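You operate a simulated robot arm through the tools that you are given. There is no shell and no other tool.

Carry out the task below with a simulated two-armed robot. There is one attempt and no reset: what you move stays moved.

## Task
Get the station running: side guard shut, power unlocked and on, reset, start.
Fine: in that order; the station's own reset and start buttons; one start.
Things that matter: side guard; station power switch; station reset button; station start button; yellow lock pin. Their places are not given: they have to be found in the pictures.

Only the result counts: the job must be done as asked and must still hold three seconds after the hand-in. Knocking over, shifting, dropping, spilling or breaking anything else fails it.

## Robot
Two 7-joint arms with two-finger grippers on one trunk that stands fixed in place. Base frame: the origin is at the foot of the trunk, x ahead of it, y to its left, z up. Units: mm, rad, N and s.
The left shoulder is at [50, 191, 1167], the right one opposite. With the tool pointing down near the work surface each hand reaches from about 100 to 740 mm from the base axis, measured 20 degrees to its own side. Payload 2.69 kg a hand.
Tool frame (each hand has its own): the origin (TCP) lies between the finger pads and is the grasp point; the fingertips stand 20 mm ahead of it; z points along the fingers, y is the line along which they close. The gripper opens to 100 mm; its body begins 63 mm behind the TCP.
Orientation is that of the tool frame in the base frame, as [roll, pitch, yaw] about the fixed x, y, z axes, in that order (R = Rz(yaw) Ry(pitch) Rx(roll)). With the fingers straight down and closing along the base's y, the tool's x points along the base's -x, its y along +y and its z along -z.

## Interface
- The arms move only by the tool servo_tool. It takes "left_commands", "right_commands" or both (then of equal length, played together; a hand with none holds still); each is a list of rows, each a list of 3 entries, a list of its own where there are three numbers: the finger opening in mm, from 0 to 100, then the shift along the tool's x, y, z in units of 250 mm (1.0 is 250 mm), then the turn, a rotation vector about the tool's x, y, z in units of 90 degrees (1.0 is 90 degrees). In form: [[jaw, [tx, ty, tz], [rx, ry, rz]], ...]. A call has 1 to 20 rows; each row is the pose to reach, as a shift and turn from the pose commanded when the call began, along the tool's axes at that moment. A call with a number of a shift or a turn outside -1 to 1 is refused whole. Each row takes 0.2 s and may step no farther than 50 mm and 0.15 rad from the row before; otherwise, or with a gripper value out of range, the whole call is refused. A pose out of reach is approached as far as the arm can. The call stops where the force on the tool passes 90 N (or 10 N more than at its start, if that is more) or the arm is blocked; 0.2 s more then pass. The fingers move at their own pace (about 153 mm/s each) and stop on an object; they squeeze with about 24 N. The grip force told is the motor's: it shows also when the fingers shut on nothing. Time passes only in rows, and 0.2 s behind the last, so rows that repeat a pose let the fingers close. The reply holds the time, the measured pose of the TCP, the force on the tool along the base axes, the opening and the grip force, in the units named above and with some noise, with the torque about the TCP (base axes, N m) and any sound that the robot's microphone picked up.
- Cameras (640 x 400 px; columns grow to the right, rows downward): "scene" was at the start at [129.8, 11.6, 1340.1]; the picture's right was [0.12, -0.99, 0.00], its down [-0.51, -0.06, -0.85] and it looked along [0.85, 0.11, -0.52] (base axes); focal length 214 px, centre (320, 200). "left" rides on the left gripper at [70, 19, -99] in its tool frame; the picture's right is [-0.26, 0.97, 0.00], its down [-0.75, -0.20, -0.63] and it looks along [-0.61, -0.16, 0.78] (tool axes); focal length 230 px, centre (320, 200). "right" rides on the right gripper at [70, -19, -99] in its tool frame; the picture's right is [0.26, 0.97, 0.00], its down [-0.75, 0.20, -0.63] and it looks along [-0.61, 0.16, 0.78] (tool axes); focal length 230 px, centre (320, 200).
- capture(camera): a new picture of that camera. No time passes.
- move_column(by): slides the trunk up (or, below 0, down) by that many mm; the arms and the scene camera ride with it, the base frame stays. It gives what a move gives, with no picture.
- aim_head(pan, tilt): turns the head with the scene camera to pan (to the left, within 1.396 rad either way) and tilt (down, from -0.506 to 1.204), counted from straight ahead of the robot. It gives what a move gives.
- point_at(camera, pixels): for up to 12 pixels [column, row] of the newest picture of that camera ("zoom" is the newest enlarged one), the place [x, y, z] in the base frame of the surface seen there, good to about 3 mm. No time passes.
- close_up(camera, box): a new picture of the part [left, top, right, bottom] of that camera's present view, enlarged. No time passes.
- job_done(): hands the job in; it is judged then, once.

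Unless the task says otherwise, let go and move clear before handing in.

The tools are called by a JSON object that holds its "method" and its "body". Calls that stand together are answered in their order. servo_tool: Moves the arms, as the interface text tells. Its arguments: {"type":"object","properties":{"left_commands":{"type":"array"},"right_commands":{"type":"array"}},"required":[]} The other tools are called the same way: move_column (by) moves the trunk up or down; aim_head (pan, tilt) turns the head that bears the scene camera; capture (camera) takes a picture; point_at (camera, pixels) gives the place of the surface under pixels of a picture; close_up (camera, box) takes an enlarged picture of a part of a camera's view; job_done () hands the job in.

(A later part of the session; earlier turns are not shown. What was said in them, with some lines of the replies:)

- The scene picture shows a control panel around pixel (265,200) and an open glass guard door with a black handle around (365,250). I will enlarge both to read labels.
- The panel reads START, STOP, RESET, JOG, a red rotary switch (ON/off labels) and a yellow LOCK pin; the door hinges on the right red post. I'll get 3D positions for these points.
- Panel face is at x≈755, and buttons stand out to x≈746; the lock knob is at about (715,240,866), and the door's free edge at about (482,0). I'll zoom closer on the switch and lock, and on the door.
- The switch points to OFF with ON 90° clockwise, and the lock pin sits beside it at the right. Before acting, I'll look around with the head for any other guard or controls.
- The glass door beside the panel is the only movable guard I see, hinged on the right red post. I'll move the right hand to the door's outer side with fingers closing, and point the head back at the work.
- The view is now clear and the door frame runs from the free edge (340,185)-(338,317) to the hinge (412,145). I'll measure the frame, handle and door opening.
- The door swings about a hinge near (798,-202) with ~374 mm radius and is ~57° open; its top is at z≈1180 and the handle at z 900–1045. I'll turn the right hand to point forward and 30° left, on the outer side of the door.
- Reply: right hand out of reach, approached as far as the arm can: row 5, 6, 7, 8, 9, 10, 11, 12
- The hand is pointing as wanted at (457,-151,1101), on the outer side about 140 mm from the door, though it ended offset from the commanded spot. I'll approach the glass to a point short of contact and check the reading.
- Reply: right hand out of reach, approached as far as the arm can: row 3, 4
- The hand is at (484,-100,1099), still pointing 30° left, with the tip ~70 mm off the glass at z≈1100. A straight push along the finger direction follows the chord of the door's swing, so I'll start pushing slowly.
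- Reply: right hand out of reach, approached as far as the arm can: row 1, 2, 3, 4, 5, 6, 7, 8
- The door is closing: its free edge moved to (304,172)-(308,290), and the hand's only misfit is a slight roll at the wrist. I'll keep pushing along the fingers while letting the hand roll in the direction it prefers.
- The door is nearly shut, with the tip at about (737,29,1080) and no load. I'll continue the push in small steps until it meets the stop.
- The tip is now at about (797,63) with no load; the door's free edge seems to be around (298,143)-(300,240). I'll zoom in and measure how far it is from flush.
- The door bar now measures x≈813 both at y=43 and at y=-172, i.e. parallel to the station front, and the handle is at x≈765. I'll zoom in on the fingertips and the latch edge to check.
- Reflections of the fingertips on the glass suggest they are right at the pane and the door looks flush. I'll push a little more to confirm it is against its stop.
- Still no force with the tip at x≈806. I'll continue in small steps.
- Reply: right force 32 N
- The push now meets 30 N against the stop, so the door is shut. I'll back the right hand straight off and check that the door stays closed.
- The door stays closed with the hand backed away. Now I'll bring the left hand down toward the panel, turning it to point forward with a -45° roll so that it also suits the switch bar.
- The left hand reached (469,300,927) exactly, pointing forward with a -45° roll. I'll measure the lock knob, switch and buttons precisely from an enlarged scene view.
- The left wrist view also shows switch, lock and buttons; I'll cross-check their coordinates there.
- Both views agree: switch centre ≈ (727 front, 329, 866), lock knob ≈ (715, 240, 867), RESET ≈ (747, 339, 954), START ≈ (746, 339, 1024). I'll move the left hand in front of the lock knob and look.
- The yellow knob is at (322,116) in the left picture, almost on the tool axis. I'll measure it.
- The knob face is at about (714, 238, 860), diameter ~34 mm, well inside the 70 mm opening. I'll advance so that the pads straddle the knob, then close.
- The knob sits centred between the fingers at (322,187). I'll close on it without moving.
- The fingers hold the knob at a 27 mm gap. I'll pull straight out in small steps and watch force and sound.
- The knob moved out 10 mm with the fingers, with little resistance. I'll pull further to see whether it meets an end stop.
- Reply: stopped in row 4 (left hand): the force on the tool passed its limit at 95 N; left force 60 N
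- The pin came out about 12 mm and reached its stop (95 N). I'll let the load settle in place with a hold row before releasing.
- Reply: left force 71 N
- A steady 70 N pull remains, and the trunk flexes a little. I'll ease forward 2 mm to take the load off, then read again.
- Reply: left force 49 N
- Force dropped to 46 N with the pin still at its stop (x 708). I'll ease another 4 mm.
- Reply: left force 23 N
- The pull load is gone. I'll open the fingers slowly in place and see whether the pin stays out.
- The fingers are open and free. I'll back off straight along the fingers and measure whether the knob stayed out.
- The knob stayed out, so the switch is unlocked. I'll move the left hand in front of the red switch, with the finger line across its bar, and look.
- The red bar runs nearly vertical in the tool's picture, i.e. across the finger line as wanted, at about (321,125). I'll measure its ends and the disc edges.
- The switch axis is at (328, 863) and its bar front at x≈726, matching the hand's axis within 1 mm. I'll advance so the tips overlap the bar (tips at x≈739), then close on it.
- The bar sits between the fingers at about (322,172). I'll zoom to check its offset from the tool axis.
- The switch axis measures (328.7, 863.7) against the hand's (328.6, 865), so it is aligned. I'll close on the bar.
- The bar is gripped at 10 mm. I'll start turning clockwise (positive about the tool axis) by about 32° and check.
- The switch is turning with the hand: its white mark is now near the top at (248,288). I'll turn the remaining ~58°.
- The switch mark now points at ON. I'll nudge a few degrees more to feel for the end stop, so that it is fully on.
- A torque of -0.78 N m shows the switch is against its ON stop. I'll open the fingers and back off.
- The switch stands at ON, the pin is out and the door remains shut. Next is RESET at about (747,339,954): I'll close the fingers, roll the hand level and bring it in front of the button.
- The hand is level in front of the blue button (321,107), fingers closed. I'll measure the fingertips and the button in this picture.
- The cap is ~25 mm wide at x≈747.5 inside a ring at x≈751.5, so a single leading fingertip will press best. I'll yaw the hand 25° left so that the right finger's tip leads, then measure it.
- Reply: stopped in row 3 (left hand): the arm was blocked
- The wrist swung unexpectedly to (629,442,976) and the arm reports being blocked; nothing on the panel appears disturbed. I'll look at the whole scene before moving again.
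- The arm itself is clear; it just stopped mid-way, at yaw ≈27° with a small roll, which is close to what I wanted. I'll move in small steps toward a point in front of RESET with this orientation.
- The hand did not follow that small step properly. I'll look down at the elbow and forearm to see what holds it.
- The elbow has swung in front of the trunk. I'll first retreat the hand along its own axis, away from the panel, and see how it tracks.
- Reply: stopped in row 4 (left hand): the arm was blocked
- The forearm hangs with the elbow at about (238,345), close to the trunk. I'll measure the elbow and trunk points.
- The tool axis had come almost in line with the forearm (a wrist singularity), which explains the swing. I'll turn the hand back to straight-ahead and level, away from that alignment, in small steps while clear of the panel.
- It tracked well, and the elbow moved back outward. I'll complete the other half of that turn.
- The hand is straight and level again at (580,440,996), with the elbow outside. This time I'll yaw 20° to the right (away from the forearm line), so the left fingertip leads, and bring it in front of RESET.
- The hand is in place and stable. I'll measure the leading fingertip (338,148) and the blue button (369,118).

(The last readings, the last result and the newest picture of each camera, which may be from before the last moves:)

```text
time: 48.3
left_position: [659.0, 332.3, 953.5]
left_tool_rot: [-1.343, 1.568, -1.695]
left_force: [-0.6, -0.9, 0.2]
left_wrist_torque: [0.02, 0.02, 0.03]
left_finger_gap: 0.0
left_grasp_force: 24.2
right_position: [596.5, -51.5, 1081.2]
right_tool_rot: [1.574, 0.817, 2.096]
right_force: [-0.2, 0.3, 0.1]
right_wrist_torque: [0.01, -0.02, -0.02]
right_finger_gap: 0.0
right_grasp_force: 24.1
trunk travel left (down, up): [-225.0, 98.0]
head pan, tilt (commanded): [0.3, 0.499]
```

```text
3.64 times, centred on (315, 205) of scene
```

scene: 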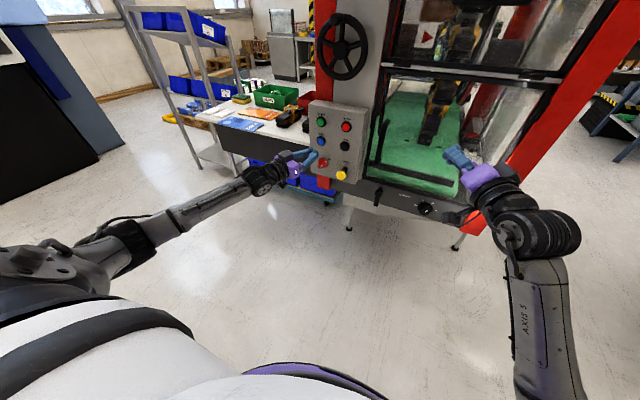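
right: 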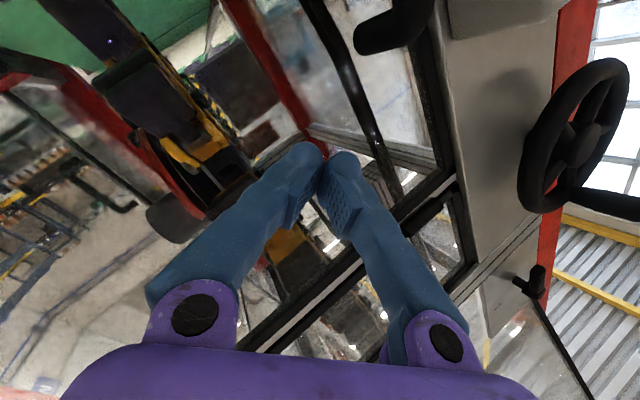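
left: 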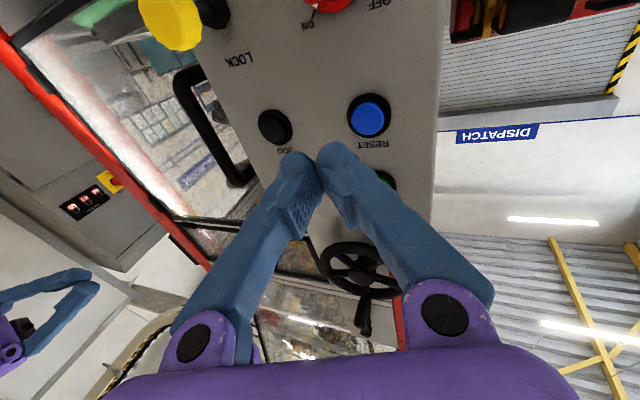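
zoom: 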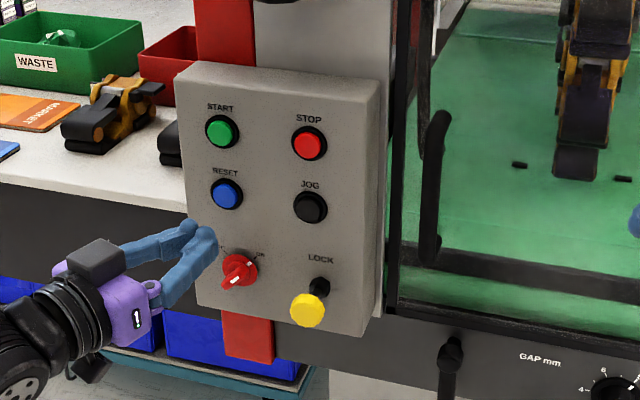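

The leading tip lines up with RESET in y (≈341) and z (≈953). I'll advance straight along +x to just short of contact.

{"method": "servo_tool", "body": {"left_commands": [[0, [0, 0.0205, 0.0564], [0, 0, 0]], [0, [0, 0.041, 0.1128], [0, 0, 0]], [0, [0, 0.0616, 0.1692], [0, 0, 0]], [0, [0, 0.0752, 0.2068], [0, 0, 0]]]}}

{"method": "capture", "body": {"camera": "left"}}

{"method": "close_up", "body": {"camera": "left", "box": [270, 90, 410, 220]}}

{"method": "close_up", "body": {"camera": "scene", "box": [270, 160, 350, 230]}}

```text
time: 49.3
left_position: [714.9, 332.5, 953.5]
left_tool_rot: [-1.428, 1.566, -1.781]
left_force: [1.0, 0.5, 0.5]
left_wrist_torque: [0.01, -0.01, -0.01]
left_finger_gap: 0.1
left_grasp_force: 24.3
right_position: [595.5, -50.7, 1080.6]
right_tool_rot: [1.572, 0.819, 2.095]
right_force: [-1.1, 0.0, 0.0]
right_wrist_torque: [0.01, -0.04, -0.03]
right_finger_gap: 0.0
right_grasp_force: 23.9
trunk travel left (down, up): [-225.0, 98.0]
head pan, tilt (commanded): [0.3, 0.499]
```

```text
taken
```

left: 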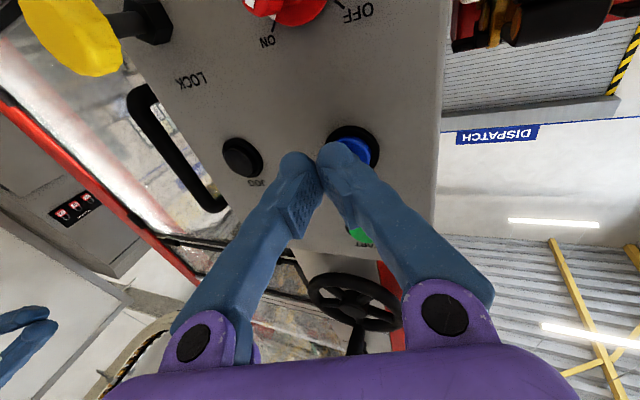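

```text
3.08 times, centred on (340, 155) of left
```

zoom: 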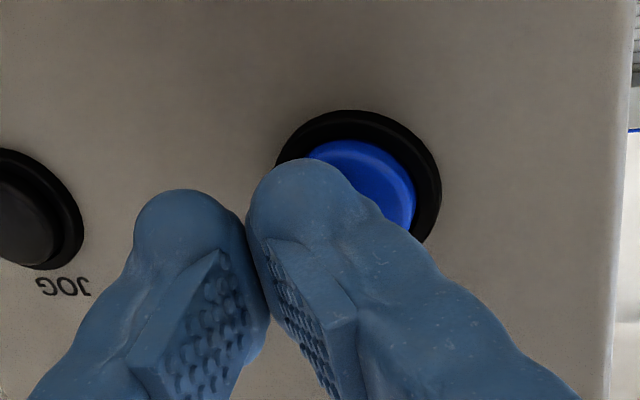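

```text
5.71 times, centred on (310, 195) of scene
```

zoom: 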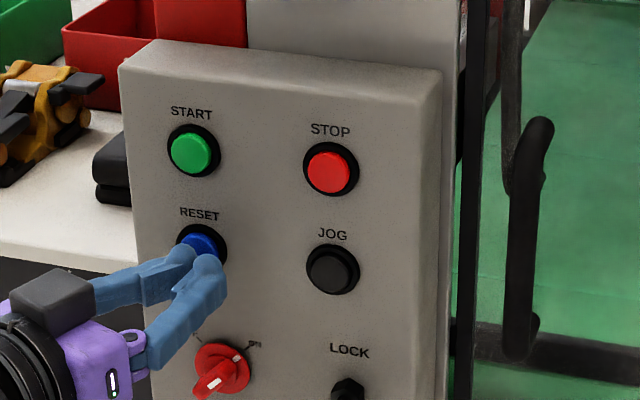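

The tip is ~10 mm from the cap and slightly to its right, by about 2 mm. I'll correct that and step forward in 2 mm steps, watching force.

{"method": "servo_tool", "body": {"left_commands": [[0, [0, 0.0102, 0.0048], [0, 0, 0]], [0, [0, 0.013, 0.0123], [0, 0, 0]], [0, [0, 0.0157, 0.0198], [0, 0, 0]], [0, [0, 0.0184, 0.0274], [0, 0, 0]]]}}

```text
time: 50.3
left_position: [723.2, 334.0, 954.2]
left_tool_rot: [-1.232, 1.568, -1.582]
left_force: [0.3, -0.2, 1.7]
left_wrist_torque: [-0.01, 0.0, 0.07]
left_finger_gap: 0.2
left_grasp_force: 23.4
right_position: [596.0, -50.6, 1079.8]
right_tool_rot: [1.575, 0.82, 2.096]
right_force: [-0.3, 0.9, -0.4]
right_wrist_torque: [0.01, 0.0, -0.01]
right_finger_gap: 0.1
right_grasp_force: 23.7
trunk travel left (down, up): [-225.0, 98.0]
head pan, tilt (commanded): [0.3, 0.499]
```

No contact yet at TCP x=723. I'll continue with 1.5 mm steps.

{"method": "servo_tool", "body": {"left_commands": [[0, [0, 0.002, 0.0056], [0, 0, 0]], [0, [0, 0.0041, 0.0113], [0, 0, 0]]]}}

{"method": "close_up", "body": {"camera": "scene", "box": [270, 160, 350, 230]}}

```text
time: 50.9
left_position: [725.7, 335.3, 952.7]
left_tool_rot: [-1.431, 1.567, -1.783]
left_force: [0.4, -0.1, -0.8]
left_wrist_torque: [0.02, -0.03, -0.02]
left_finger_gap: 0.0
left_grasp_force: 23.6
right_position: [596.6, -50.8, 1080.0]
right_tool_rot: [1.573, 0.818, 2.097]
right_force: [0.2, -0.3, -0.3]
right_wrist_torque: [-0.01, -0.01, 0.0]
right_finger_gap: 0.0
right_grasp_force: 23.8
trunk travel left (down, up): [-225.0, 98.0]
head pan, tilt (commanded): [0.3, 0.499]
```

```text
5.71 times, centred on (310, 195) of scene
```

zoom: 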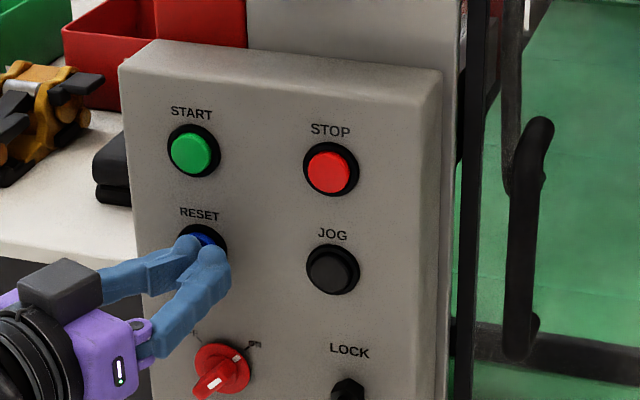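

Still free at x=725.7. I'll continue three more small steps.

{"method": "servo_tool", "body": {"left_commands": [[0, [0, 0.002, 0.0056], [0, 0, 0]], [0, [0, 0.0041, 0.0113], [0, 0, 0]], [0, [0, 0.0061, 0.0169], [0, 0, 0]]]}}

```text
time: 51.7
left_position: [730.2, 334.5, 953.1]
left_tool_rot: [-1.306, 1.566, -1.658]
left_force: [-3.7, -0.4, 0.0]
left_wrist_torque: [-0.01, -0.01, -0.05]
left_finger_gap: 0.1
left_grasp_force: 23.6
right_position: [595.2, -52.4, 1079.8]
right_tool_rot: [1.573, 0.819, 2.097]
right_force: [0.5, 0.3, -0.1]
right_wrist_torque: [0.01, 0.02, 0.02]
right_finger_gap: 0.1
right_grasp_force: 23.9
trunk travel left (down, up): [-225.0, 98.0]
head pan, tilt (commanded): [0.3, 0.499]
heard: click
```

A click was heard with -3.7 N at x=730, so RESET was pressed. I'll back off and check the panel for any indication.

{"method": "servo_tool", "body": {"left_commands": [[0, [0, 0, 0], [0, 0, 0]], [0, [0, -0.0137, -0.0376], [0, 0, 0]], [0, [0, -0.041, -0.1128], [0, 0, 0]], [0, [0, -0.0684, -0.188], [0, 0, 0]]]}}

{"method": "capture", "body": {"camera": "scene"}}

{"method": "close_up", "body": {"camera": "scene", "box": [270, 150, 370, 250]}}

{"method": "capture", "body": {"camera": "left"}}

```text
time: 52.7
left_position: [679.3, 334.9, 954.5]
left_tool_rot: [-1.32, 1.567, -1.67]
left_force: [0.0, -0.4, 0.5]
left_wrist_torque: [-0.02, 0.03, 0.02]
left_finger_gap: 0.2
left_grasp_force: 23.9
right_position: [595.4, -52.4, 1079.6]
right_tool_rot: [1.574, 0.817, 2.096]
right_force: [-0.9, -0.1, 0.7]
right_wrist_torque: [-0.01, -0.03, 0.02]
right_finger_gap: 0.0
right_grasp_force: 23.7
trunk travel left (down, up): [-225.0, 98.0]
head pan, tilt (commanded): [0.3, 0.499]
```

```text
taken
```

scene: 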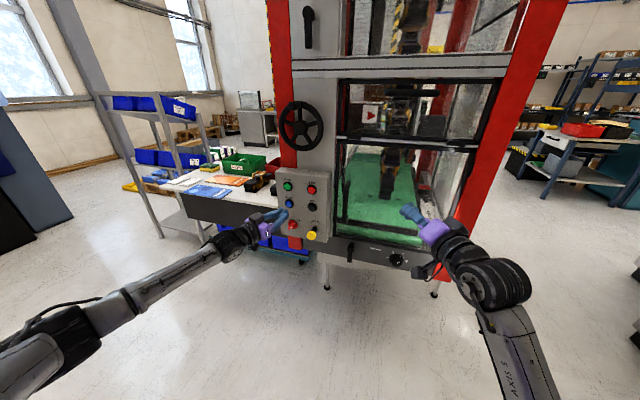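

```text
4.00 times, centred on (320, 200) of scene
```

zoom: 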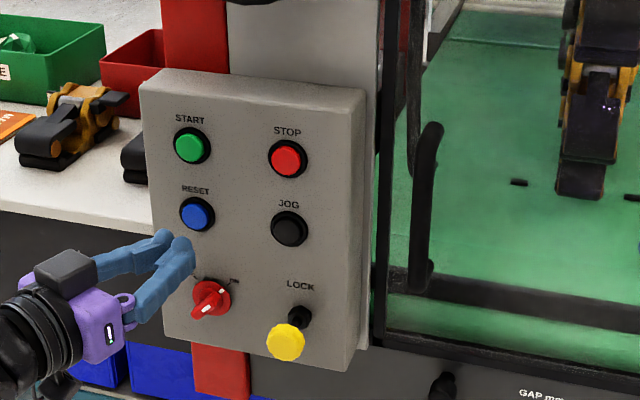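

```text
taken
```

left: 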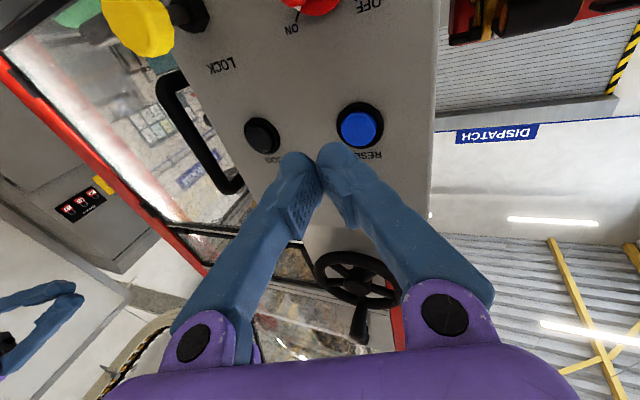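

The click suggests RESET registered. I'll check the door's closed state and any status display before starting.

{"method": "close_up", "body": {"camera": "scene", "box": [325, 70, 505, 250]}}

{"method": "close_up", "body": {"camera": "scene", "box": [280, 0, 520, 150]}}

{"method": "point_at", "body": {"camera": "scene", "pixels": [[345, 145], [400, 146], [460, 150], [360, 147], [430, 149], [340, 190], [288, 187], [290, 205], [336, 220], [380, 236]]}}

```text
2.22 times, centred on (415, 160) of scene
```

zoom: 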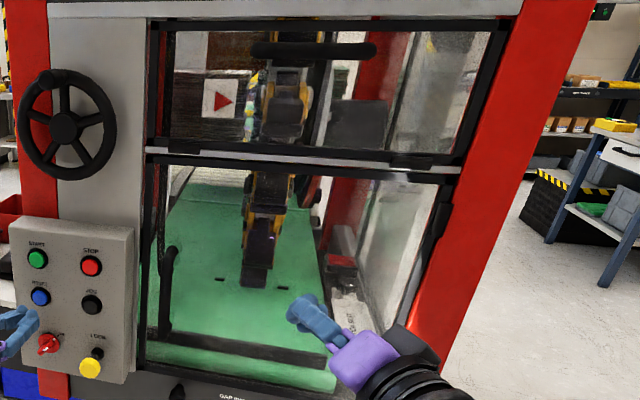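

```text
2.67 times, centred on (400, 75) of scene
```

zoom: 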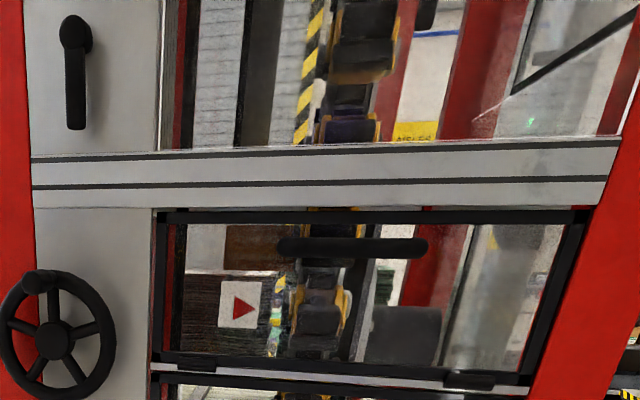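

```text
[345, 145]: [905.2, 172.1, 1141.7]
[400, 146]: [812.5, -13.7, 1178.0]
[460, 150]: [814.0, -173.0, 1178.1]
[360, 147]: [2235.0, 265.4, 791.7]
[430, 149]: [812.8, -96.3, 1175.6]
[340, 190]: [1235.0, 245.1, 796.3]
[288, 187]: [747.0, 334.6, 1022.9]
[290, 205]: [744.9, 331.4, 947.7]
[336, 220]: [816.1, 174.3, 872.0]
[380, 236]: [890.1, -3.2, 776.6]
```

The lower door measures x≈812–816 along its full width, so the guard is shut, and the upper hatch is closed too. I'll raise the hand 71 mm to START, staying ~50 mm off the panel.

{"method": "servo_tool", "body": {"left_commands": [[0, [-0.071, 0, 0], [0, 0, 0]], [0, [-0.142, 0, 0], [0, 0, 0]], [0, [-0.213, 0, 0], [0, 0, 0]], [0, [-0.284, 0, 0], [0, 0, 0]]]}}

{"method": "capture", "body": {"camera": "left"}}

{"method": "close_up", "body": {"camera": "scene", "box": [260, 150, 360, 250]}}

```text
time: 53.7
left_position: [680.4, 335.5, 1024.7]
left_tool_rot: [-1.305, 1.567, -1.655]
left_force: [-0.3, 0.1, -0.8]
left_wrist_torque: [0.0, -0.01, 0.01]
left_finger_gap: 0.0
left_grasp_force: 24.2
right_position: [596.3, -51.7, 1080.2]
right_tool_rot: [1.576, 0.817, 2.096]
right_force: [0.3, -0.5, 0.7]
right_wrist_torque: [0.02, 0.02, -0.01]
right_finger_gap: 0.2
right_grasp_force: 24.2
trunk travel left (down, up): [-225.0, 98.0]
head pan, tilt (commanded): [0.3, 0.499]
```

```text
taken
```

left: 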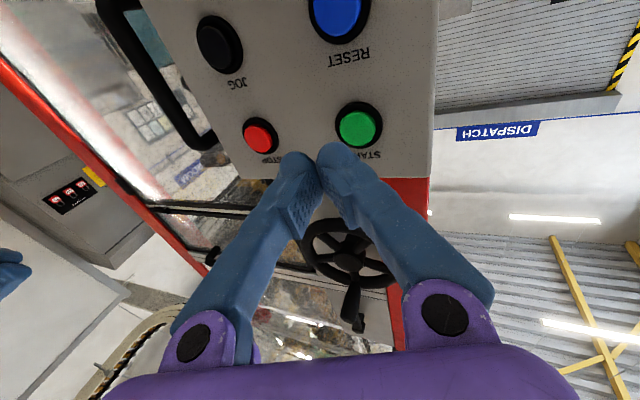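

```text
4.00 times, centred on (310, 200) of scene
```

zoom: 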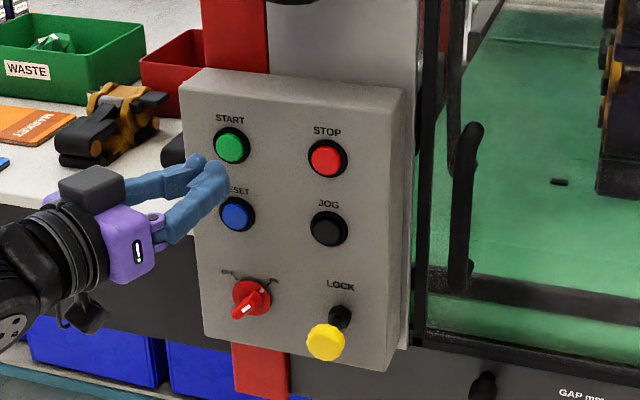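

START's green cap is at (358,128) in the left picture, just where RESET was before its press. I'll approach to just short of contact.

{"method": "servo_tool", "body": {"left_commands": [[0, [0, 0.0205, 0.0564], [0, 0, 0]], [0, [0, 0.041, 0.1128], [0, 0, 0]], [0, [0, 0.0574, 0.1579], [0, 0, 0]]]}}

{"method": "capture", "body": {"camera": "left"}}

{"method": "close_up", "body": {"camera": "scene", "box": [260, 150, 360, 250]}}

```text
time: 54.5
left_position: [721.5, 335.1, 1023.8]
left_tool_rot: [-1.317, 1.568, -1.67]
left_force: [-0.4, -0.1, -0.8]
left_wrist_torque: [-0.01, 0.02, -0.01]
left_finger_gap: 0.0
left_grasp_force: 23.8
right_position: [595.4, -52.0, 1081.0]
right_tool_rot: [1.574, 0.819, 2.097]
right_force: [0.0, 0.1, -0.5]
right_wrist_torque: [0.01, -0.02, 0.01]
right_finger_gap: 0.0
right_grasp_force: 23.2
trunk travel left (down, up): [-225.0, 98.0]
head pan, tilt (commanded): [0.3, 0.499]
```

```text
taken
```

left: 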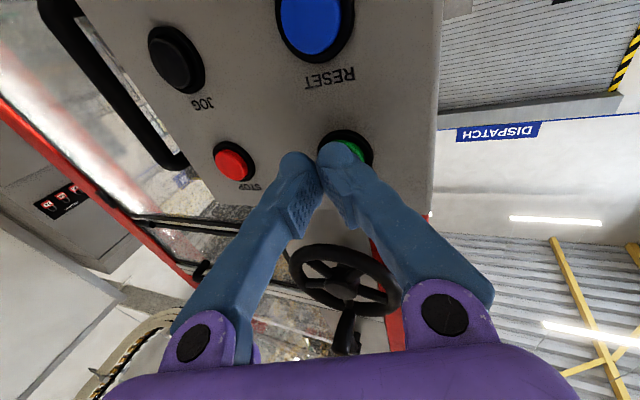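

```text
4.00 times, centred on (310, 200) of scene
```

zoom: 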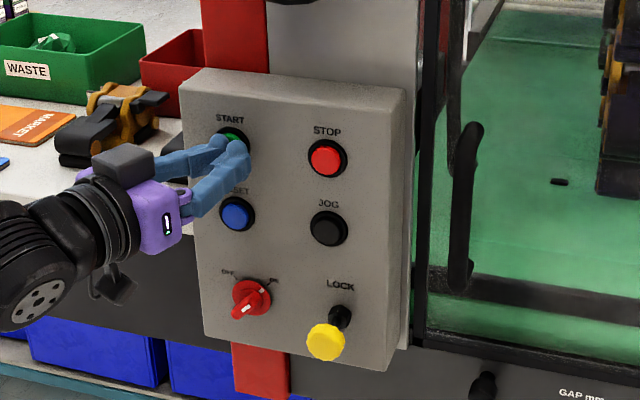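

The tip is in line with START and about 5 mm off the cap. I'll press once with small steps.

{"method": "servo_tool", "body": {"left_commands": [[0, [0, 0.0021, 0.0056], [0, 0, 0]], [0, [0, 0.0041, 0.0113], [0, 0, 0]], [0, [0, 0.0062, 0.0169], [0, 0, 0]], [0, [0, 0.0082, 0.0226], [0, 0, 0]], [0, [0, 0.0103, 0.0282], [0, 0, 0]], [0, [0, 0.0123, 0.0338], [0, 0, 0]]]}}

```text
time: 55.9
left_position: [732.2, 334.9, 1025.1]
left_tool_rot: [-1.332, 1.57, -1.683]
left_force: [-3.5, -0.2, 0.5]
left_wrist_torque: [0.03, -0.03, 0.03]
left_finger_gap: 0.0
left_grasp_force: 24.0
right_position: [595.7, -51.4, 1081.8]
right_tool_rot: [1.574, 0.82, 2.095]
right_force: [0.1, -0.4, 0.0]
right_wrist_torque: [-0.03, 0.02, -0.01]
right_finger_gap: 0.2
right_grasp_force: 23.9
trunk travel left (down, up): [-225.0, 98.0]
head pan, tilt (commanded): [0.3, 0.499]
heard: click
```

A click was heard with the same -3.5 N, so START was pressed once. I'll back the hand off along the press line and look at the station.

{"method": "servo_tool", "body": {"left_commands": [[0, [0, -0.0137, -0.0376], [0, 0, 0]], [0, [0, -0.041, -0.1128], [0, 0, 0]], [0, [0, -0.0684, -0.188], [0, 0, 0]], [0, [0, -0.0958, -0.2632], [0, 0, 0]], [0, [0, -0.1231, -0.3384], [0, 0, 0]], [0, [0, -0.1505, -0.4136], [0, 0, 0]]]}}

{"method": "capture", "body": {"camera": "scene"}}

{"method": "close_up", "body": {"camera": "scene", "box": [260, 150, 360, 250]}}

{"method": "close_up", "body": {"camera": "scene", "box": [280, 0, 520, 250]}}

```text
time: 57.3
left_position: [621.6, 334.6, 1026.1]
left_tool_rot: [-1.331, 1.566, -1.68]
left_force: [-1.0, -1.2, 0.3]
left_wrist_torque: [0.02, 0.01, -0.03]
left_finger_gap: 0.1
left_grasp_force: 24.8
right_position: [595.6, -50.1, 1080.7]
right_tool_rot: [1.574, 0.818, 2.096]
right_force: [-0.7, -0.1, -0.7]
right_wrist_torque: [0.0, 0.0, 0.03]
right_finger_gap: 0.1
right_grasp_force: 24.1
trunk travel left (down, up): [-225.0, 98.0]
head pan, tilt (commanded): [0.3, 0.499]
```

```text
taken
```

scene: 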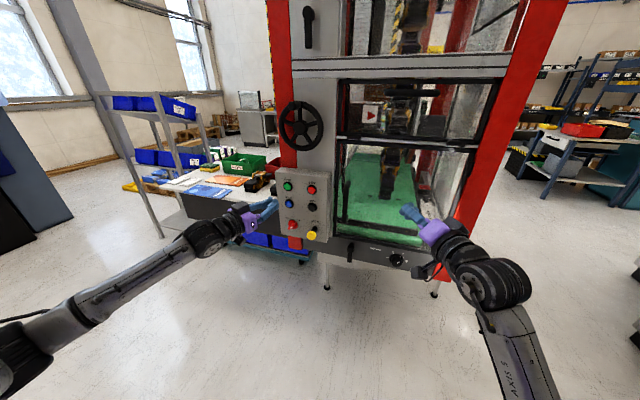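

```text
4.00 times, centred on (310, 200) of scene
```

zoom: 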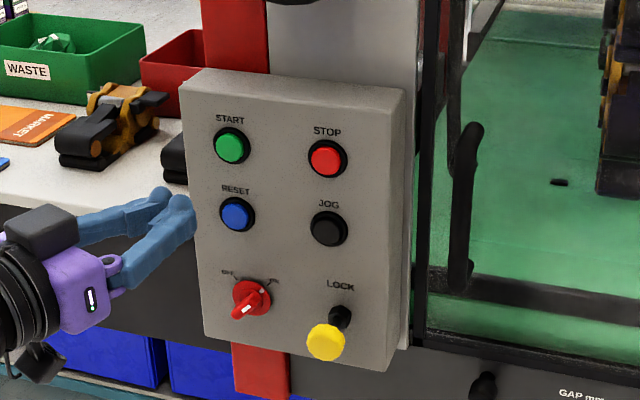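

```text
1.60 times, centred on (400, 125) of scene
```

zoom: 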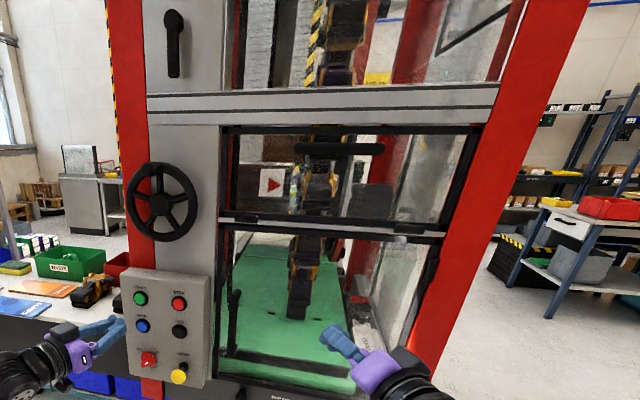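

Both presses clicked; the switch is at ON, the pin is out and the door shut. I'll look up for a status lamp to confirm that the station is running.

{"method": "aim_head", "body": {"pan": 0.1, "tilt": -0.4}}

{"method": "capture", "body": {"camera": "scene"}}

{"method": "aim_head", "body": {"pan": 0.0, "tilt": 0.45}}

{"method": "capture", "body": {"camera": "scene"}}

```text
time: 58.5
left_position: [620.1, 335.3, 1025.2]
left_tool_rot: [-1.343, 1.568, -1.694]
left_force: [-0.1, -0.7, 0.6]
left_wrist_torque: [0.04, 0.02, -0.01]
left_finger_gap: 0.0
left_grasp_force: 24.4
right_position: [596.6, -50.8, 1080.5]
right_tool_rot: [1.576, 0.819, 2.095]
right_force: [-0.1, 0.7, 0.0]
right_wrist_torque: [-0.01, -0.02, 0.02]
right_finger_gap: 0.0
right_grasp_force: 24.0
trunk travel left (down, up): [-225.0, 98.0]
head pan, tilt (commanded): [0.099, -0.4]
```

```text
taken
```

scene: 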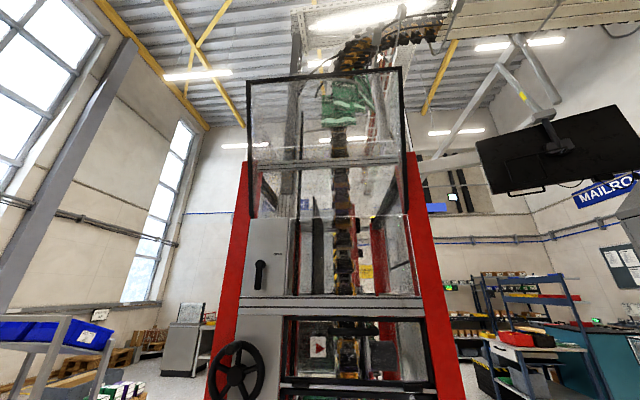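

```text
time: 59.6
left_position: [622.1, 334.7, 1024.8]
left_tool_rot: [-1.35, 1.567, -1.701]
left_force: [0.2, -0.6, 0.5]
left_wrist_torque: [0.01, 0.01, -0.03]
left_finger_gap: 0.0
left_grasp_force: 23.6
right_position: [595.7, -50.2, 1080.3]
right_tool_rot: [1.575, 0.82, 2.097]
right_force: [-0.3, -1.2, 1.1]
right_wrist_torque: [-0.02, -0.01, 0.01]
right_finger_gap: 0.0
right_grasp_force: 23.9
trunk travel left (down, up): [-225.0, 98.0]
head pan, tilt (commanded): [0.0, 0.45]
```

```text
taken
```

scene: 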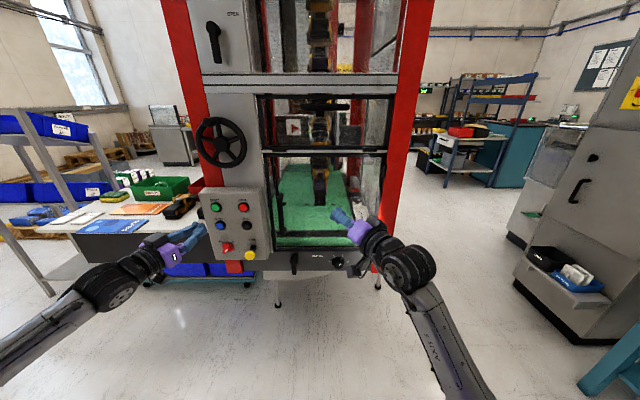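

The pictures show the door flush, the yellow pin out, the switch at ON and both hands well clear. RESET and START each clicked once, in that order, and nothing else looks disturbed. I see no status lamp to confirm the station is running, so I'll hand in on these readings.

{"method": "job_done", "body": {}}

```text
The job is handed in.
```

I've handed the job in with every step done in the order you asked, but I couldn't confirm directly that the station is running. I found no status lamp or display to check.

1. **Side guard:** shut. I pushed it against its stop until it resisted at about 30 N, and it stayed flush after I backed off.
2. **Lock pin:** pulled out about 12 mm to its stop, and it stayed out when released.
3. **Power switch:** turned from OFF to ON until it reached its end stop.
4. **Reset:** pressed once on the station's own button, with a click heard.
5. **Start:** pressed once on the station's own button, with a click heard.

Before the reset press, the left arm swung unexpectedly, about 100 mm to the left of the panel, and stopped itself. I brought it back before pressing anything, and the pictures show nothing knocked or shifted. Both hands were clear of the station at hand-in.
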